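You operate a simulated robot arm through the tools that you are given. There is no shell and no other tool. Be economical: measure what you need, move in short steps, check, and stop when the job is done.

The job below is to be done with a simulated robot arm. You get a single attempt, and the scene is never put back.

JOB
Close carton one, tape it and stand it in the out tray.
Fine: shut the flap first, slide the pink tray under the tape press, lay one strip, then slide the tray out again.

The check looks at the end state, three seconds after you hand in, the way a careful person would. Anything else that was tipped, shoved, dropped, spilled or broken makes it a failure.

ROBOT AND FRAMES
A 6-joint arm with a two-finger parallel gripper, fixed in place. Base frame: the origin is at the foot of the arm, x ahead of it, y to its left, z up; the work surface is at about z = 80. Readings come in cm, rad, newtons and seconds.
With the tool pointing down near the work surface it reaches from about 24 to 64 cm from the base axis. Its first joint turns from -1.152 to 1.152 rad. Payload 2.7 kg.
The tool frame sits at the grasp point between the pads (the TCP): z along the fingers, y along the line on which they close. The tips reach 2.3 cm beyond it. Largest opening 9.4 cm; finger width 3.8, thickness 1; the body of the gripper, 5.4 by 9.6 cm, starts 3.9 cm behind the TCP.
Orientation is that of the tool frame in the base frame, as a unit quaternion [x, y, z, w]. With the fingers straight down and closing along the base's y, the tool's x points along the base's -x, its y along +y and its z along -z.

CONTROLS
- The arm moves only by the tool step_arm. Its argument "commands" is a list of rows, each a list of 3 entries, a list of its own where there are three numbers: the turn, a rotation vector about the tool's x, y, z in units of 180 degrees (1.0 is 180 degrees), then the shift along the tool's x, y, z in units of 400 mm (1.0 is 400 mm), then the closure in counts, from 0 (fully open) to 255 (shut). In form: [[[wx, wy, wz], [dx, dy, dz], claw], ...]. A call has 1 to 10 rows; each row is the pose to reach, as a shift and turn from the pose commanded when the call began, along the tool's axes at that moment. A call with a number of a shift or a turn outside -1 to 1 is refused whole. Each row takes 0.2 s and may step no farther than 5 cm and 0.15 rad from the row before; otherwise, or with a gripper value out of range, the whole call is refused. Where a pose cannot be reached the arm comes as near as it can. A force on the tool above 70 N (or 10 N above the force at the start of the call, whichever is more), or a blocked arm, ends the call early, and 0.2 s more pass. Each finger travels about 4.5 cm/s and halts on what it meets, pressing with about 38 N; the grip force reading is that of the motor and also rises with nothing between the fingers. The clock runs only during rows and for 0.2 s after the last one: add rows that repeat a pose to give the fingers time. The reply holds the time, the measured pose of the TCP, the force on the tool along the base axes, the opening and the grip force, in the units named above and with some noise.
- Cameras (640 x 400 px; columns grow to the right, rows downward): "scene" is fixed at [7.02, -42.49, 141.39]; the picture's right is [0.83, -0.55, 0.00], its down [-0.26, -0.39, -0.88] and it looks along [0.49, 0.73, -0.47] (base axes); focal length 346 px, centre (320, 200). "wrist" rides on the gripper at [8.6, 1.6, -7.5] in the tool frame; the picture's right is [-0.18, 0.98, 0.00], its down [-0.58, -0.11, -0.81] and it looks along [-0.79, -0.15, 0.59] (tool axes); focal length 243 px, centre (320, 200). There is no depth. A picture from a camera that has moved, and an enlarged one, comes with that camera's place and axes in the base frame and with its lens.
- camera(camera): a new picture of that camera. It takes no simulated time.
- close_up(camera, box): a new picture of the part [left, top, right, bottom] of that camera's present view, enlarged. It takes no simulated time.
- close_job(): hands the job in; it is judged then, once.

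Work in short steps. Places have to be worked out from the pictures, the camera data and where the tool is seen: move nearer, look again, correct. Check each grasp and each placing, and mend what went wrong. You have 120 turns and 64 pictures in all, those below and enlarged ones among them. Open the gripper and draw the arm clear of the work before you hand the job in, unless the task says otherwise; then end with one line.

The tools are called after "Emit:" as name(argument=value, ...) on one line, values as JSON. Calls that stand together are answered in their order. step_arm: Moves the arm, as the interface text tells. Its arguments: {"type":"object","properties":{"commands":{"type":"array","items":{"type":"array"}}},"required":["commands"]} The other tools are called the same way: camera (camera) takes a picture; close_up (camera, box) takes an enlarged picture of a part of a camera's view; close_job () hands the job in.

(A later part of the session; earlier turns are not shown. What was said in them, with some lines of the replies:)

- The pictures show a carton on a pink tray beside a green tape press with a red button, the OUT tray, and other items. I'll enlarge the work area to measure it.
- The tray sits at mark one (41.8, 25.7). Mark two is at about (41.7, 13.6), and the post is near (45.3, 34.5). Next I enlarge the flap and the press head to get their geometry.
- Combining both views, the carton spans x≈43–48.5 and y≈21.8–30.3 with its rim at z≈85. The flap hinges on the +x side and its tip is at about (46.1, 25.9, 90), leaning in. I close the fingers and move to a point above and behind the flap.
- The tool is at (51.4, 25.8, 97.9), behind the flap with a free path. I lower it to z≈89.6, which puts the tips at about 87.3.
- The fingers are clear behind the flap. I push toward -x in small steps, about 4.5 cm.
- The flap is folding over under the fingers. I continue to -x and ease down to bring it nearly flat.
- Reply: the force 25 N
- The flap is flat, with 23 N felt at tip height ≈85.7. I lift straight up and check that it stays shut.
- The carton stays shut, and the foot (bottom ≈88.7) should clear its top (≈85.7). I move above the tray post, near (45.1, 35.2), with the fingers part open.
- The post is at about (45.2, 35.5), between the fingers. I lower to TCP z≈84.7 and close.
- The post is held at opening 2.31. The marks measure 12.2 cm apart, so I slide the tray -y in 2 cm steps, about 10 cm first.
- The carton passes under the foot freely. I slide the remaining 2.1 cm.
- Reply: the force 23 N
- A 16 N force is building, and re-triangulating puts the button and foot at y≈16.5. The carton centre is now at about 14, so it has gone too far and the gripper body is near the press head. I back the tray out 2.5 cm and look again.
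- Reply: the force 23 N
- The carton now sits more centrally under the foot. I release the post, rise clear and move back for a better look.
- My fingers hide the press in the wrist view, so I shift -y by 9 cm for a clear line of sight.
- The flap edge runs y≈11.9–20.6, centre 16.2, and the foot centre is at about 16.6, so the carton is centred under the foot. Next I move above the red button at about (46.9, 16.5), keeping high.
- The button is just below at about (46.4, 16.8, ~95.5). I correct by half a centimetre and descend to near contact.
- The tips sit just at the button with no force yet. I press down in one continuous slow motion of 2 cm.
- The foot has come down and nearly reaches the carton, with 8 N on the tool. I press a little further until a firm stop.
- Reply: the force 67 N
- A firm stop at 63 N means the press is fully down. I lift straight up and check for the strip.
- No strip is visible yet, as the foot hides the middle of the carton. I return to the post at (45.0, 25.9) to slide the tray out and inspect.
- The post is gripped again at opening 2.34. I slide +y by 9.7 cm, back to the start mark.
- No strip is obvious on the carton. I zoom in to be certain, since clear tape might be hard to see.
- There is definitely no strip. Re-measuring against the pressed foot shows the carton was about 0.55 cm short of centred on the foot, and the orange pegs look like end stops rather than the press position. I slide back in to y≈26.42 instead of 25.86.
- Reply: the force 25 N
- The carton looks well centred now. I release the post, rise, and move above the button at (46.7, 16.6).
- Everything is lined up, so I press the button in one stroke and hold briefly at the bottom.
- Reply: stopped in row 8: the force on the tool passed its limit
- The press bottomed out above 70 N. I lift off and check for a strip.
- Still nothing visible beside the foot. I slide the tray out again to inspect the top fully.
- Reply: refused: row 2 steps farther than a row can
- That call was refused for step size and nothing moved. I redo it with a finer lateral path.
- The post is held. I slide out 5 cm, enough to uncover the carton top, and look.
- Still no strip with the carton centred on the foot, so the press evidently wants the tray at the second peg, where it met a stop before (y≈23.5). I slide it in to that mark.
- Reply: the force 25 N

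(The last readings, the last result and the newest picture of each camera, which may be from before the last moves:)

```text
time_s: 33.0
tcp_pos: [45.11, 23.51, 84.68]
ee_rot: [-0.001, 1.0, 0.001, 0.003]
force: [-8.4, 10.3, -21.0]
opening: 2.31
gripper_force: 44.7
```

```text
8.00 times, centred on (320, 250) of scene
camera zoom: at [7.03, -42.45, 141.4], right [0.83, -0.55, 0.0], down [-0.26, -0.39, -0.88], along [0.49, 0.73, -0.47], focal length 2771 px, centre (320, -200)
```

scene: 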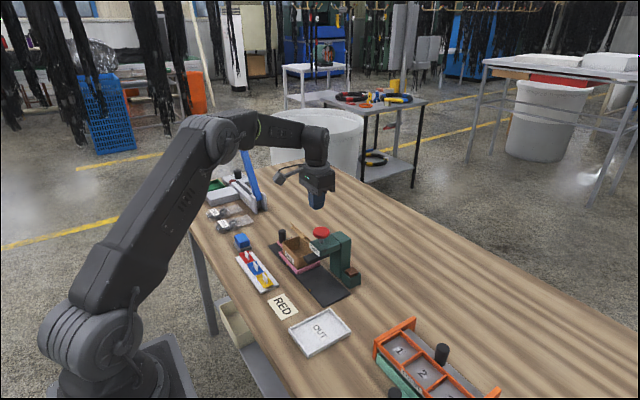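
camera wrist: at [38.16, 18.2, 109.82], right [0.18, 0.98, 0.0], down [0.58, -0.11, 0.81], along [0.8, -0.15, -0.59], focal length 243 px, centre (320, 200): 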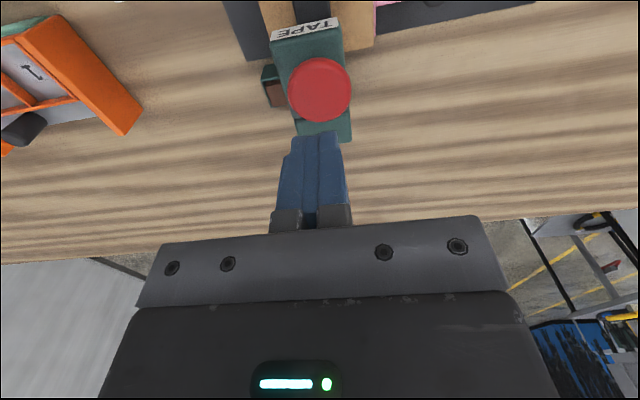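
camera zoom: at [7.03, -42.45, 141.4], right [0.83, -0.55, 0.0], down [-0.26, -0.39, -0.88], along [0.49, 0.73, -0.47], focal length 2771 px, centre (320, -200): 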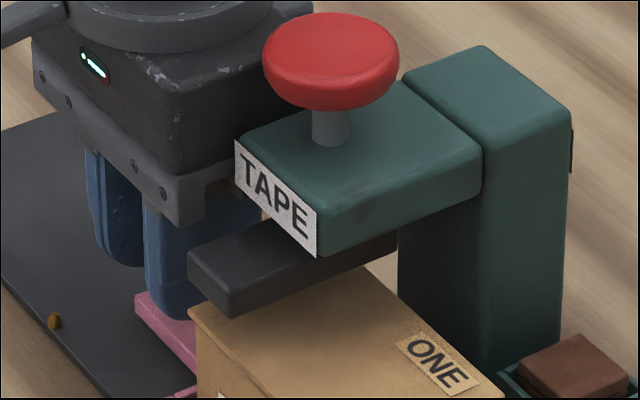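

The tray is against its stop at the second peg (y force 10 N at 23.5). I release and go press the button there.

Emit:
step_arm(commands=[[[0, 0, 0], [0, 0, 0], 110], [[0, 0, 0], [0, 0, 0], 110], [[0, 0, 0], [0, 0, 0], 110], [[0, 0, 0], [0, 0.012, -0.1], 110], [[0, 0, 0], [0, 0.012, -0.22], 110], [[0, 0, 0], [0, 0.012, -0.34], 255], [[0, 0, 0], [0, 0.012, -0.43], 255], [[0, 0, 0], [-0.02, -0.09, -0.43], 255], [[0, 0, 0], [-0.04, -0.172, -0.42], 255], [[0, 0, 0], [-0.04, -0.172, -0.42], 255]])

Emit:
close_up(camera="scene", box=[276, 215, 372, 275])

```text
time_s: 35.2
tcp_pos: [46.51, 16.31, 101.76]
ee_rot: [0.0, 1.0, 0.002, 0.004]
force: [0.1, -0.2, 0.7]
opening: 0.0
gripper_force: 37.9
```

```text
6.67 times, centred on (324, 245) of scene
camera zoom: at [7.02, -42.49, 141.39], right [0.83, -0.55, 0.0], down [-0.26, -0.39, -0.88], along [0.49, 0.73, -0.47], focal length 2309 px, centre (293, -100)
```

zoom: 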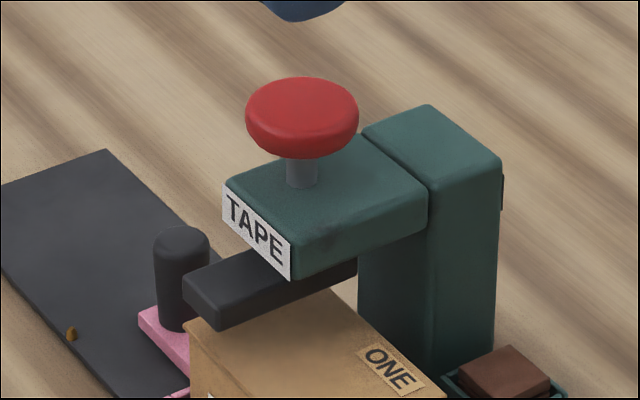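

Tray at the peg, tool over the button at (46.5, 16.3). I press down and hold as before.

Emit:
step_arm(commands=[[[0, 0, 0], [-0.005, 0.006, 0.06], 255], [[0, 0, 0], [-0.005, 0.006, 0.105], 255], [[0, 0, 0], [-0.005, 0.006, 0.12], 255], [[0, 0, 0], [-0.005, 0.006, 0.135], 255], [[0, 0, 0], [-0.005, 0.006, 0.15], 255], [[0, 0, 0], [-0.005, 0.006, 0.156], 255], [[0, 0, 0], [-0.005, 0.006, 0.161], 255], [[0, 0, 0], [-0.005, 0.006, 0.161], 255]])

Emit:
close_up(camera="scene", box=[276, 215, 372, 275])

```text
time_s: 37.0
tcp_pos: [46.93, 16.77, 95.77]
ee_rot: [0.0, 1.0, 0.003, 0.007]
force: [-13.8, -7.4, 51.7]
opening: 0.01
gripper_force: 38.3
```

```text
6.67 times, centred on (324, 245) of scene
camera zoom: at [6.91, -42.54, 141.38], right [0.83, -0.55, 0.0], down [-0.26, -0.39, -0.88], along [0.49, 0.74, -0.47], focal length 2309 px, centre (293, -100)
```

zoom: 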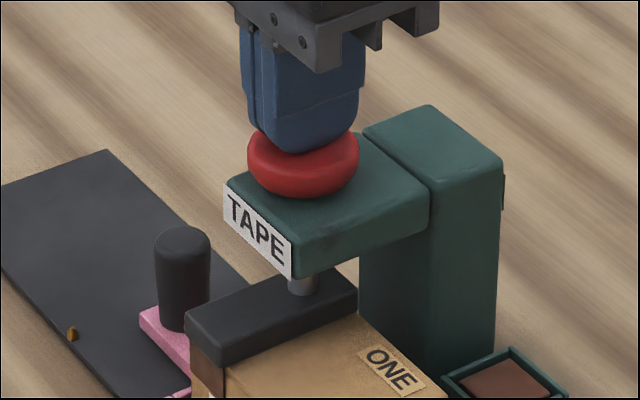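

The brown tape stack in its box has dropped by one, and a brown strip shows on the carton front under the foot, so the strip is laid. I lift off the button.

Emit:
step_arm(commands=[[[0, 0, 0], [0, 0, -0.03], 255], [[0, 0, 0], [0, 0, -0.08], 255], [[0, 0, 0], [0, 0, -0.165], 255]])

Emit:
close_up(camera="scene", box=[270, 215, 366, 275])

```text
time_s: 37.8
tcp_pos: [46.77, 16.89, 101.66]
ee_rot: [0.0, 1.0, 0.001, 0.003]
force: [0.8, -0.5, -0.1]
opening: 0.01
gripper_force: 38.2
```

```text
6.67 times, centred on (318, 245) of scene
camera zoom: at [7.02, -42.49, 141.39], right [0.83, -0.55, 0.0], down [-0.26, -0.39, -0.88], along [0.49, 0.73, -0.47], focal length 2309 px, centre (333, -100)
```

zoom: 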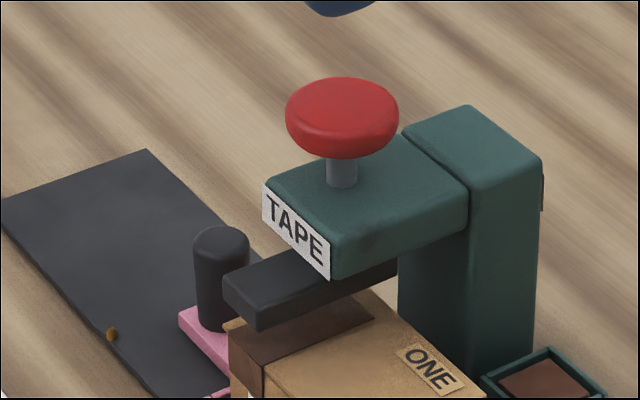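

One strip lies across the flap seam and down the front. Next I go to the post, offset slightly to y≈24.3 for clearance from the head, grip it and slide the tray out.

Emit:
step_arm(commands=[[[0, 0, 0], [0.02, 0.09, 0], 100], [[0, 0, 0], [0.042, 0.185, 0], 100], [[0, 0, 0], [0.042, 0.185, 0.11], 100], [[0, 0, 0], [0.042, 0.185, 0.21], 100], [[0, 0, 0], [0.042, 0.185, 0.32], 100], [[0, 0, 0], [0.042, 0.185, 0.4225], 100], [[0, 0, 0], [0.042, 0.185, 0.4225], 255], [[0, 0, 0], [0.042, 0.185, 0.4225], 255], [[0, 0, 0], [0.042, 0.185, 0.4225], 255]])

```text
time_s: 39.8
tcp_pos: [44.98, 24.2, 84.89]
ee_rot: [0.0, 1.0, 0.001, 0.003]
force: [2.0, 0.0, -5.6]
opening: 2.35
gripper_force: 42.7
```

The post is held. I slide the tray out to y≈35.55, the starting mark.

Emit:
step_arm(commands=[[[0, 0, 0], [0, 0.03, 0], 255], [[0, 0, 0], [0, 0.075, 0], 255], [[0, 0, 0], [0, 0.12, 0], 255], [[0, 0, 0], [0, 0.165, 0], 255], [[0, 0, 0], [0, 0.21, 0], 255], [[0, 0, 0], [0, 0.255, 0], 255], [[0, 0, 0], [0, 0.284, 0], 255], [[0, 0, 0], [0, 0.284, 0], 255]])

Emit:
close_up(camera="scene", box=[240, 205, 368, 285])

```text
time_s: 41.6
tcp_pos: [45.02, 35.67, 84.85]
ee_rot: [0.0, 1.0, 0.0, 0.002]
force: [-32.6, -2.6, 11.8]
opening: 2.32
gripper_force: 45.0
```

```text
5.00 times, centred on (304, 245) of scene
camera zoom: at [6.93, -42.51, 141.39], right [0.83, -0.55, 0.0], down [-0.26, -0.39, -0.88], along [0.49, 0.73, -0.47], focal length 1732 px, centre (400, -25)
```

zoom: 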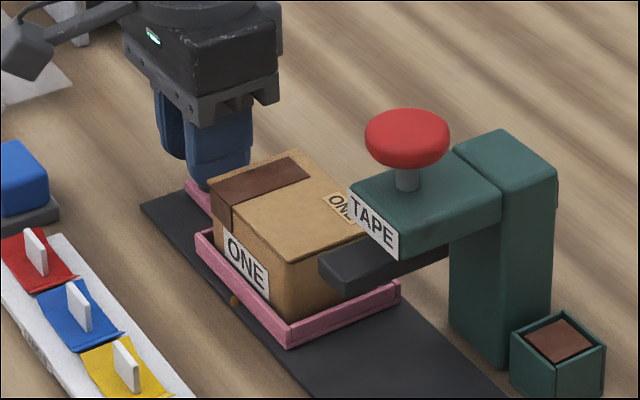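

The tray is out with one strip on the carton. I release the post and rise. For the carton I'll grip along x (6 cm wide), which needs a 90° tool turn.

Emit:
step_arm(commands=[[[0, 0, 0], [0, 0, 0], 100], [[0, 0, 0], [0, 0, 0], 100], [[0, 0, 0], [0, 0, 0], 100], [[0, 0, 0], [0, 0, -0.11], 100], [[0, 0, 0], [0, 0, -0.22], 100], [[0, 0, 0], [0, 0, -0.32], 0]])

Emit:
step_arm(commands=[[[0, 0, 0.047], [0, -0.03, 0], 0], [[0, 0, 0.094], [0, -0.06, 0], 0], [[0, 0, 0.141], [0, -0.09, 0], 0], [[0, 0, 0.188], [0, -0.12, 0], 0], [[0, 0, 0.235], [0, -0.15, 0], 0], [[0, 0, 0.282], [0, -0.18, 0], 0], [[0, 0, 0.329], [0, -0.21, 0], 0], [[0, 0, 0.376], [0, -0.235, 0], 0], [[0, 0, 0.423], [-0.005, -0.235, 0], 0], [[0, 0, 0.47], [-0.01, -0.235, 0], 0]])

```text
time_s: 43.0
tcp_pos: [45.01, 35.73, 97.76]
ee_rot: [0.001, 1.0, 0.001, 0.003]
force: [-0.8, -0.6, 0.5]
opening: 9.22
gripper_force: 0.0
```

```text
time_s: 45.2
tcp_pos: [45.49, 26.24, 97.75]
ee_rot: [0.673, 0.739, 0.003, 0.002]
force: [0.2, 0.2, 0.4]
opening: 9.38
gripper_force: 0.0
```

The arm turned as planned. I complete the last 5.4° and look with the wrist camera.

Emit:
step_arm(commands=[[[0, 0, 0.03], [0, 0, 0], 0]])

Emit:
camera(camera="wrist")

```text
time_s: 45.6
tcp_pos: [45.48, 26.26, 97.9]
ee_rot: [0.707, 0.707, 0.003, 0.002]
force: [0.3, 0.1, 1.1]
opening: 9.43
gripper_force: 0.0
```

```text
18 pictures are left
camera wrist: at [47.16, 34.87, 105.43], right [0.98, -0.19, 0.01], down [-0.12, -0.58, 0.8], along [-0.15, -0.79, -0.59], focal length 243 px, centre (320, 200)
```

wrist: 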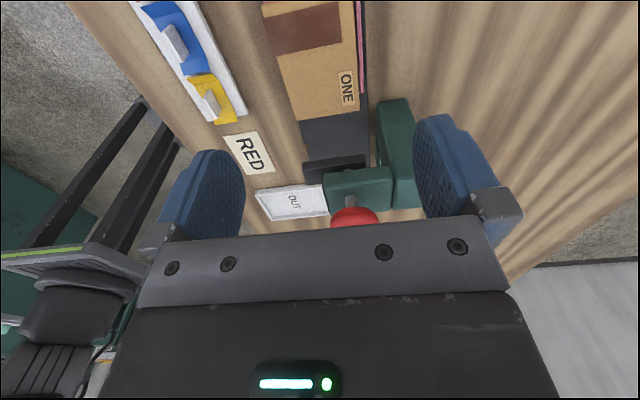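

The carton top spans x 42.5–48.7, y ~21.7–30.4, and the tool is centred over it. I lower to TCP z≈86.2 with the fingers fully open, then close.

Emit:
step_arm(commands=[[[0, 0, 0], [-0.005, 0.0025, 0.11], 0], [[0, 0, 0], [-0.005, 0.0025, 0.21], 0], [[0, 0, 0], [-0.005, 0.0025, 0.2925], 0], [[0, 0, 0], [-0.005, 0.0025, 0.2925], 180], [[0, 0, 0], [-0.005, 0.0025, 0.2925], 255], [[0, 0, 0], [-0.005, 0.0025, 0.2925], 255], [[0, 0, 0], [-0.005, 0.0025, 0.2925], 255]])

Emit:
close_up(camera="scene", box=[240, 205, 368, 285])

```text
time_s: 47.2
tcp_pos: [45.83, 26.22, 86.0]
ee_rot: [0.708, 0.707, 0.003, 0.002]
force: [-0.2, 0.4, 0.1]
opening: 5.91
gripper_force: 37.7
```

```text
5.00 times, centred on (304, 245) of scene
camera zoom: at [7.02, -42.49, 141.39], right [0.83, -0.55, 0.0], down [-0.26, -0.39, -0.88], along [0.49, 0.73, -0.47], focal length 1732 px, centre (400, -25)
```

zoom: 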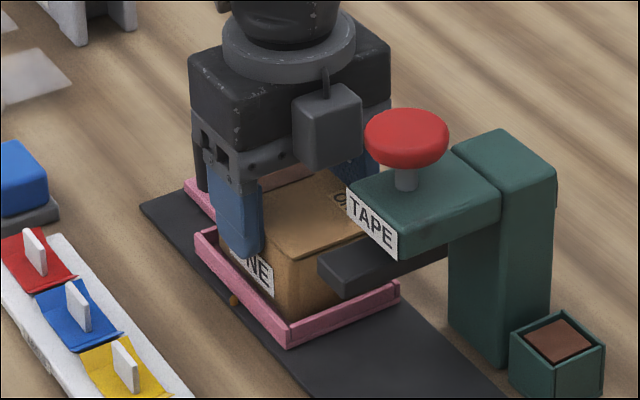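

The carton is gripped firmly (opening 5.91, 38 N) with no stray force. I lift straight up 2.4 cm first, then drift +y away from the press head.

Emit:
step_arm(commands=[[[0, 0, 0], [0, 0, -0.015], 255], [[0, 0, 0], [0, 0, -0.035], 255], [[0, 0, 0], [0, 0, -0.06], 255], [[0, 0, 0], [0.03, 0, -0.08], 255]])

Emit:
close_up(camera="scene", box=[240, 195, 368, 275])

```text
time_s: 48.2
tcp_pos: [45.76, 27.25, 89.24]
ee_rot: [0.707, 0.707, 0.004, 0.002]
force: [0.1, 0.1, 0.3]
opening: 5.92
gripper_force: 38.0
```

```text
5.00 times, centred on (304, 235) of scene
camera zoom: at [7.02, -42.49, 141.39], right [0.83, -0.55, 0.0], down [-0.26, -0.39, -0.88], along [0.49, 0.73, -0.47], focal length 1732 px, centre (400, 25)
```

zoom: 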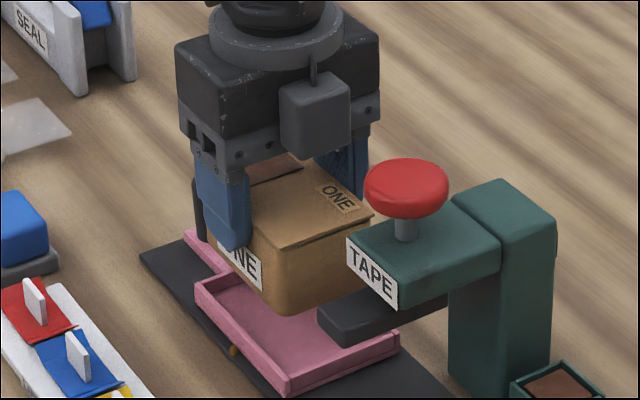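

The carton lifts cleanly and stays level, and the tray has not shifted. I raise to z≈101 and bring it to x≈36, clear of the press.

Emit:
step_arm(commands=[[[0, 0, 0], [0.01, 0, -0.08], 255], [[0, 0, 0], [0.01, 0, -0.18], 255], [[0, 0, 0], [0.01, 0, -0.29], 255], [[0, 0, 0], [0, -0.08, -0.3], 255], [[0, 0, 0], [0, -0.16, -0.3], 255], [[0, 0, 0], [0, -0.237, -0.3], 255]])

Emit:
step_arm(commands=[[[0, 0, -0.046], [-0.07, 0, 0], 255], [[0, 0, -0.092], [-0.14, 0, 0], 255], [[0, 0, -0.138], [-0.21, 0, 0], 255], [[0, 0, -0.184], [-0.28, 0, 0], 255], [[0, 0, -0.23], [-0.35, 0, 0], 255], [[0, 0, -0.276], [-0.42, 0, 0], 255], [[0, 0, -0.322], [-0.49, 0, 0], 255], [[0, 0, -0.368], [-0.56, 0, 0], 255], [[0, 0, -0.414], [-0.63, 0, 0], 255], [[0, 0, -0.46], [-0.63, 0, 0], 255]])

```text
time_s: 49.6
tcp_pos: [36.01, 27.31, 100.99]
ee_rot: [0.707, 0.707, 0.003, 0.003]
force: [-0.2, 0.2, -1.0]
opening: 5.89
gripper_force: 38.2
```

```text
time_s: 51.8
tcp_pos: [36.14, 1.81, 101.18]
ee_rot: [0.061, 0.998, 0.001, 0.004]
force: [1.2, 0.8, -0.6]
opening: 5.93
gripper_force: 38.3
```

I'm over the OUT tray. I finish the last 7° of turn and look down at it with both cameras.

Emit:
step_arm(commands=[[[0, 0, -0.039], [0, 0, 0], 255]])

Emit:
camera(camera="wrist")

Emit:
close_up(camera="scene", box=[230, 250, 390, 350])

```text
time_s: 52.2
tcp_pos: [36.1, 2.05, 101.07]
ee_rot: [0.001, 1.0, 0.0, 0.004]
force: [0.9, -1.1, 0.1]
opening: 5.89
gripper_force: 37.9
```

```text
15 pictures are left
camera wrist: at [27.47, 3.65, 108.58], right [0.19, 0.98, 0.0], down [0.58, -0.11, 0.81], along [0.8, -0.15, -0.59], focal length 243 px, centre (320, 200)
```

wrist: 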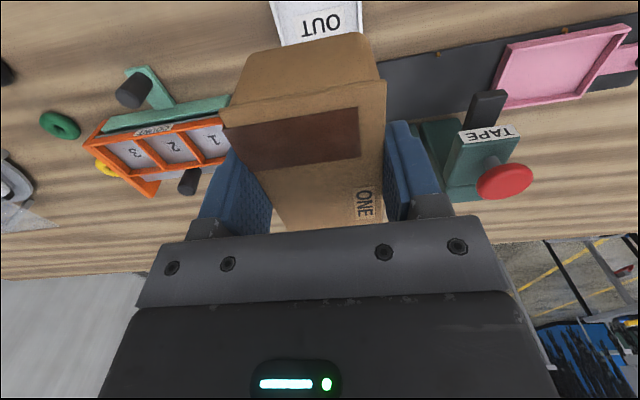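

```text
4.00 times, centred on (310, 300) of scene
camera zoom: at [7.02, -42.49, 141.39], right [0.83, -0.55, 0.0], down [-0.26, -0.39, -0.88], along [0.49, 0.73, -0.47], focal length 1385 px, centre (360, -200)
```

zoom: 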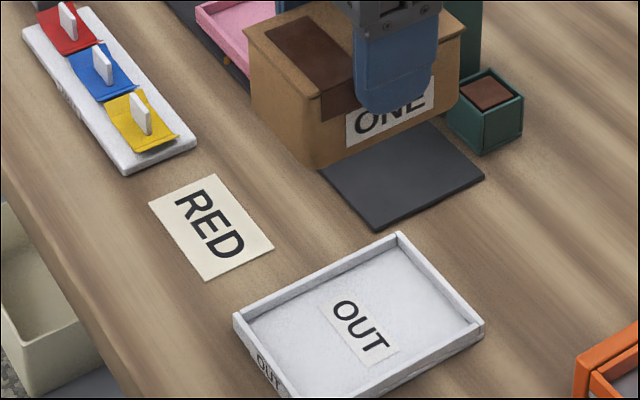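

The tray centre comes out near (36.3, 2.1) and the carton is over it with its long side along x, matching the tray. I lower to about 3.5 cm above resting height and check alignment.

Emit:
step_arm(commands=[[[0, 0, 0], [0, 0.002, 0.1], 255], [[0, 0, 0], [0, 0.002, 0.2], 255], [[0, 0, 0], [0, 0.002, 0.285], 255]])

Emit:
close_up(camera="scene", box=[270, 280, 366, 360])

Emit:
camera(camera="wrist")

```text
time_s: 53.0
tcp_pos: [36.21, 2.22, 89.69]
ee_rot: [0.001, 1.0, 0.0, 0.003]
force: [0.5, -0.2, -0.4]
opening: 5.91
gripper_force: 38.1
```

```text
5.00 times, centred on (318, 320) of scene
camera zoom: at [7.02, -42.49, 141.39], right [0.83, -0.55, 0.0], down [-0.26, -0.39, -0.88], along [0.49, 0.73, -0.47], focal length 1732 px, centre (330, -400)
```

zoom: 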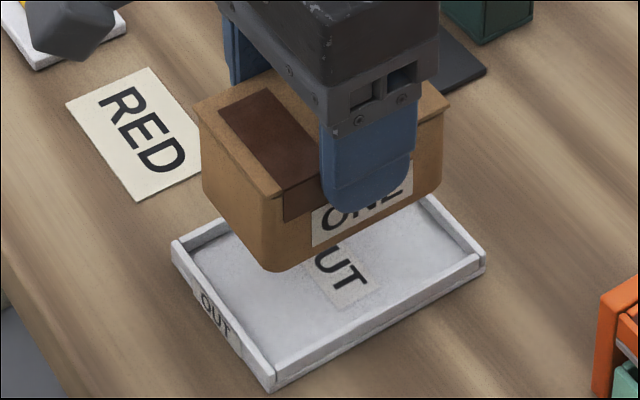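

```text
12 pictures are left
camera wrist: at [27.5, 3.87, 97.17], right [0.19, 0.98, 0.0], down [0.58, -0.11, 0.81], along [0.8, -0.15, -0.59], focal length 243 px, centre (320, 200)
```

wrist: 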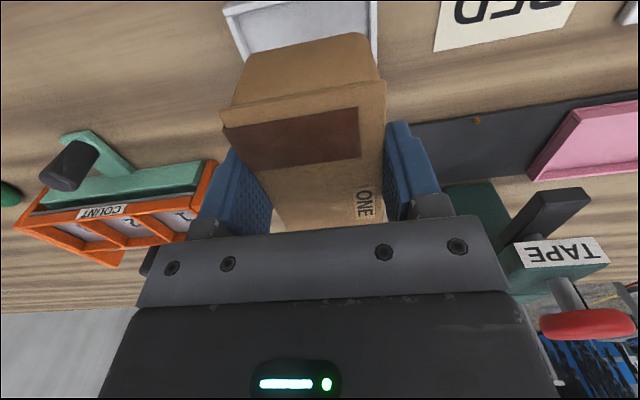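

From both views the tray centre is nearer y≈1.7, x≈36.1, so I shift -0.5 in y and -0.25 in x. Then I lower until the carton bottom is just above the rim and check again.

Emit:
step_arm(commands=[[[0, 0, 0], [0.006, -0.0125, 0], 255], [[0, 0, 0], [0.006, -0.0125, 0.035], 255], [[0, 0, 0], [0.006, -0.0125, 0.06], 255], [[0, 0, 0], [0.006, -0.0125, 0.06], 255]])

Emit:
close_up(camera="scene", box=[278, 290, 358, 350])

Emit:
close_up(camera="wrist", box=[190, 0, 430, 150])

```text
time_s: 54.0
tcp_pos: [35.92, 1.65, 87.36]
ee_rot: [0.002, 1.0, 0.001, 0.004]
force: [1.0, -0.1, -0.7]
opening: 5.89
gripper_force: 37.9
```

```text
6.67 times, centred on (318, 320) of scene
camera zoom: at [7.02, -42.49, 141.39], right [0.83, -0.55, 0.0], down [-0.26, -0.39, -0.88], along [0.49, 0.73, -0.47], focal length 2309 px, centre (333, -600)
```

zoom: 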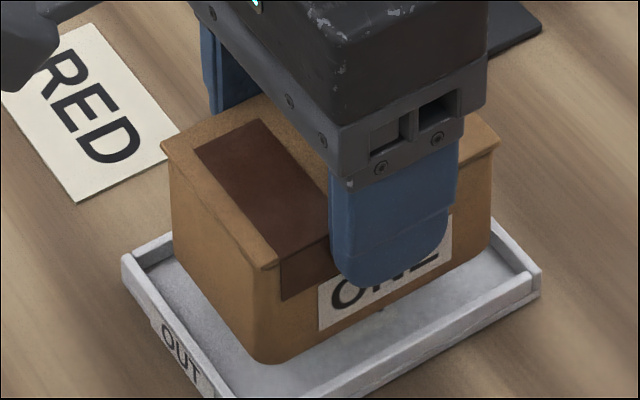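

```text
2.67 times, centred on (310, 75) of wrist
camera zoom: at [27.41, 3.23, 94.88], right [0.19, 0.98, 0.0], down [0.58, -0.11, 0.81], along [0.8, -0.15, -0.59], focal length 647 px, centre (347, 533)
```

zoom: 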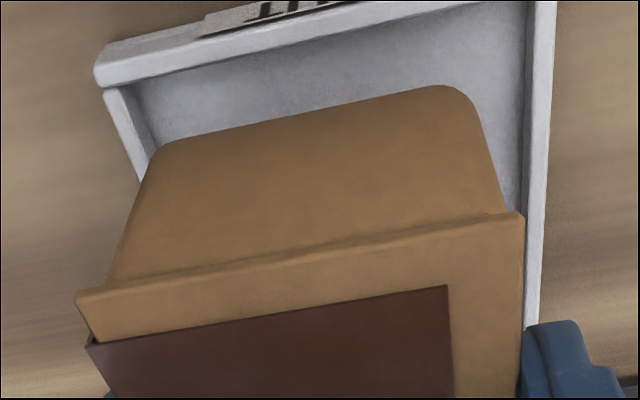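

Both views agree once the tray rim is taken at z≈81. The carton has about 0.3 cm to the -y wall and 1.0 cm to the +y wall, so I shift +0.35 cm in y and lower most of the way.

Emit:
step_arm(commands=[[[0, 0, 0], [-0.002, 0.009, 0], 255], [[0, 0, 0], [-0.002, 0.009, 0.02], 255], [[0, 0, 0], [-0.002, 0.009, 0.035], 255], [[0, 0, 0], [-0.002, 0.009, 0.04], 255]])

```text
time_s: 55.0
tcp_pos: [36.11, 2.03, 85.77]
ee_rot: [0.001, 1.0, 0.001, 0.002]
force: [0.1, -0.9, 0.0]
opening: 5.91
gripper_force: 38.2
```

No contact yet at z=85.8. I lower in 2 mm steps until the force shows it resting.

Emit:
step_arm(commands=[[[0, 0, 0], [0, 0, 0.005], 255], [[0, 0, 0], [0, 0, 0.01], 255], [[0, 0, 0], [0, 0, 0.015], 255]])

Emit:
close_up(camera="scene", box=[278, 290, 358, 350])

```text
time_s: 55.8
tcp_pos: [36.22, 2.09, 85.33]
ee_rot: [0.002, 1.0, 0.003, 0.007]
force: [-5.9, -6.1, 44.6]
opening: 5.92
gripper_force: 37.6
```

```text
6.67 times, centred on (318, 320) of scene
camera zoom: at [6.95, -42.5, 141.39], right [0.83, -0.55, 0.0], down [-0.26, -0.39, -0.88], along [0.49, 0.73, -0.47], focal length 2309 px, centre (333, -600)
```

zoom: 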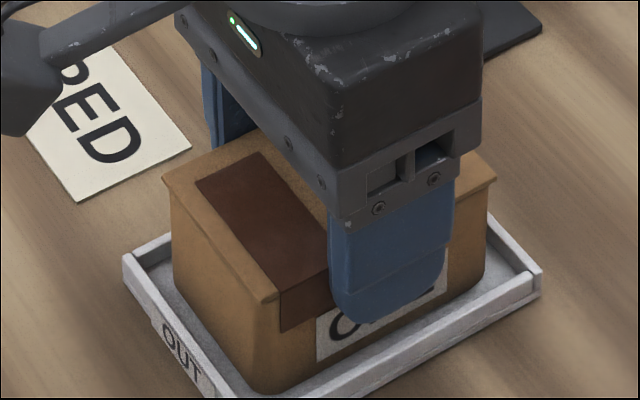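

The carton rests in the tray (45 N contact). I relieve the pressure by 1.5 mm and open the fingers.

Emit:
step_arm(commands=[[[0, 0, 0], [0, 0, -0.004], 255], [[0, 0, 0], [0, 0, -0.004], 60], [[0, 0, 0], [0, 0, -0.004], 20], [[0, 0, 0], [0, 0, -0.004], 20], [[0, 0, 0], [0, 0, -0.004], 20]])

Emit:
step_arm(commands=[[[0, 0, 0], [0, 0, -0.04], 20], [[0, 0, 0], [0, 0, -0.12], 20], [[0, 0, 0], [0, 0, -0.23], 20], [[0, 0, 0], [0, 0, -0.34], 20], [[0, 0, 0], [0.09, 0, -0.4], 20]])

Emit:
close_up(camera="scene", box=[278, 290, 358, 350])

Emit:
camera(camera="scene")

```text
time_s: 57.0
tcp_pos: [36.14, 1.94, 85.23]
ee_rot: [0.002, 1.0, 0.002, 0.003]
force: [0.1, -1.0, 0.0]
opening: 8.67
gripper_force: 0.0
```

```text
time_s: 58.2
tcp_pos: [32.36, 1.81, 101.53]
ee_rot: [0.0, 1.0, 0.0, 0.004]
force: [0.4, -0.9, 0.0]
opening: 8.67
gripper_force: 0.1
```

```text
6.67 times, centred on (318, 320) of scene
camera zoom: at [7.03, -42.49, 141.39], right [0.83, -0.55, 0.0], down [-0.26, -0.39, -0.88], along [0.49, 0.73, -0.47], focal length 2309 px, centre (333, -600)
```

zoom: 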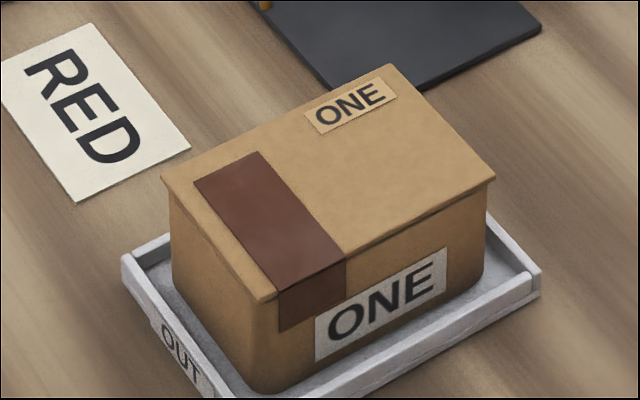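

```text
7 pictures are left
```

scene: 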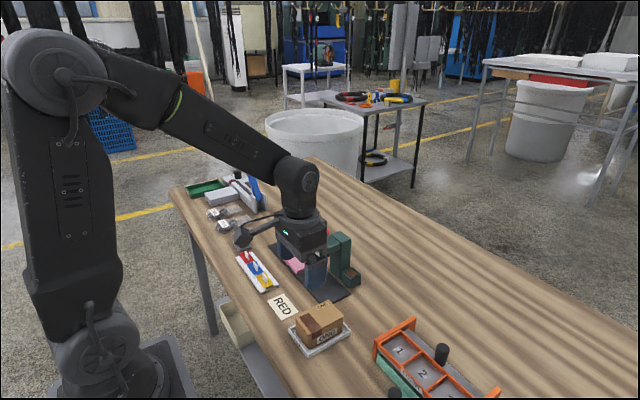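

The carton stands in the OUT tray, shut and taped, and nothing else looks disturbed. One wrist view will confirm it sits flat inside the far wall.

Emit:
camera(camera="wrist")

```text
6 pictures are left
camera wrist: at [23.73, 3.52, 108.96], right [0.19, 0.98, 0.0], down [0.58, -0.11, 0.81], along [0.8, -0.15, -0.59], focal length 243 px, centre (320, 200)
```

wrist: 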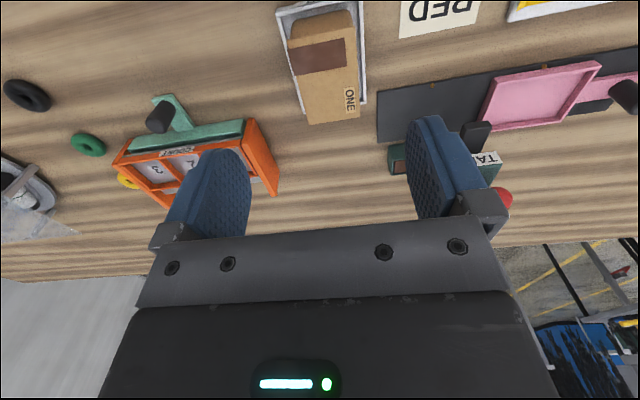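

The carton sits level inside the tray walls, the pink tray is out at its start mark, and the arm is open and clear above. I hand the job in.

Emit:
close_job()

```text
The job is handed in.
```

Carton one is shut, taped with one strip and standing in the out tray. The strip lies toward one side of the carton rather than centred, and two earlier presses laid no tape because the tray was short of its second peg.
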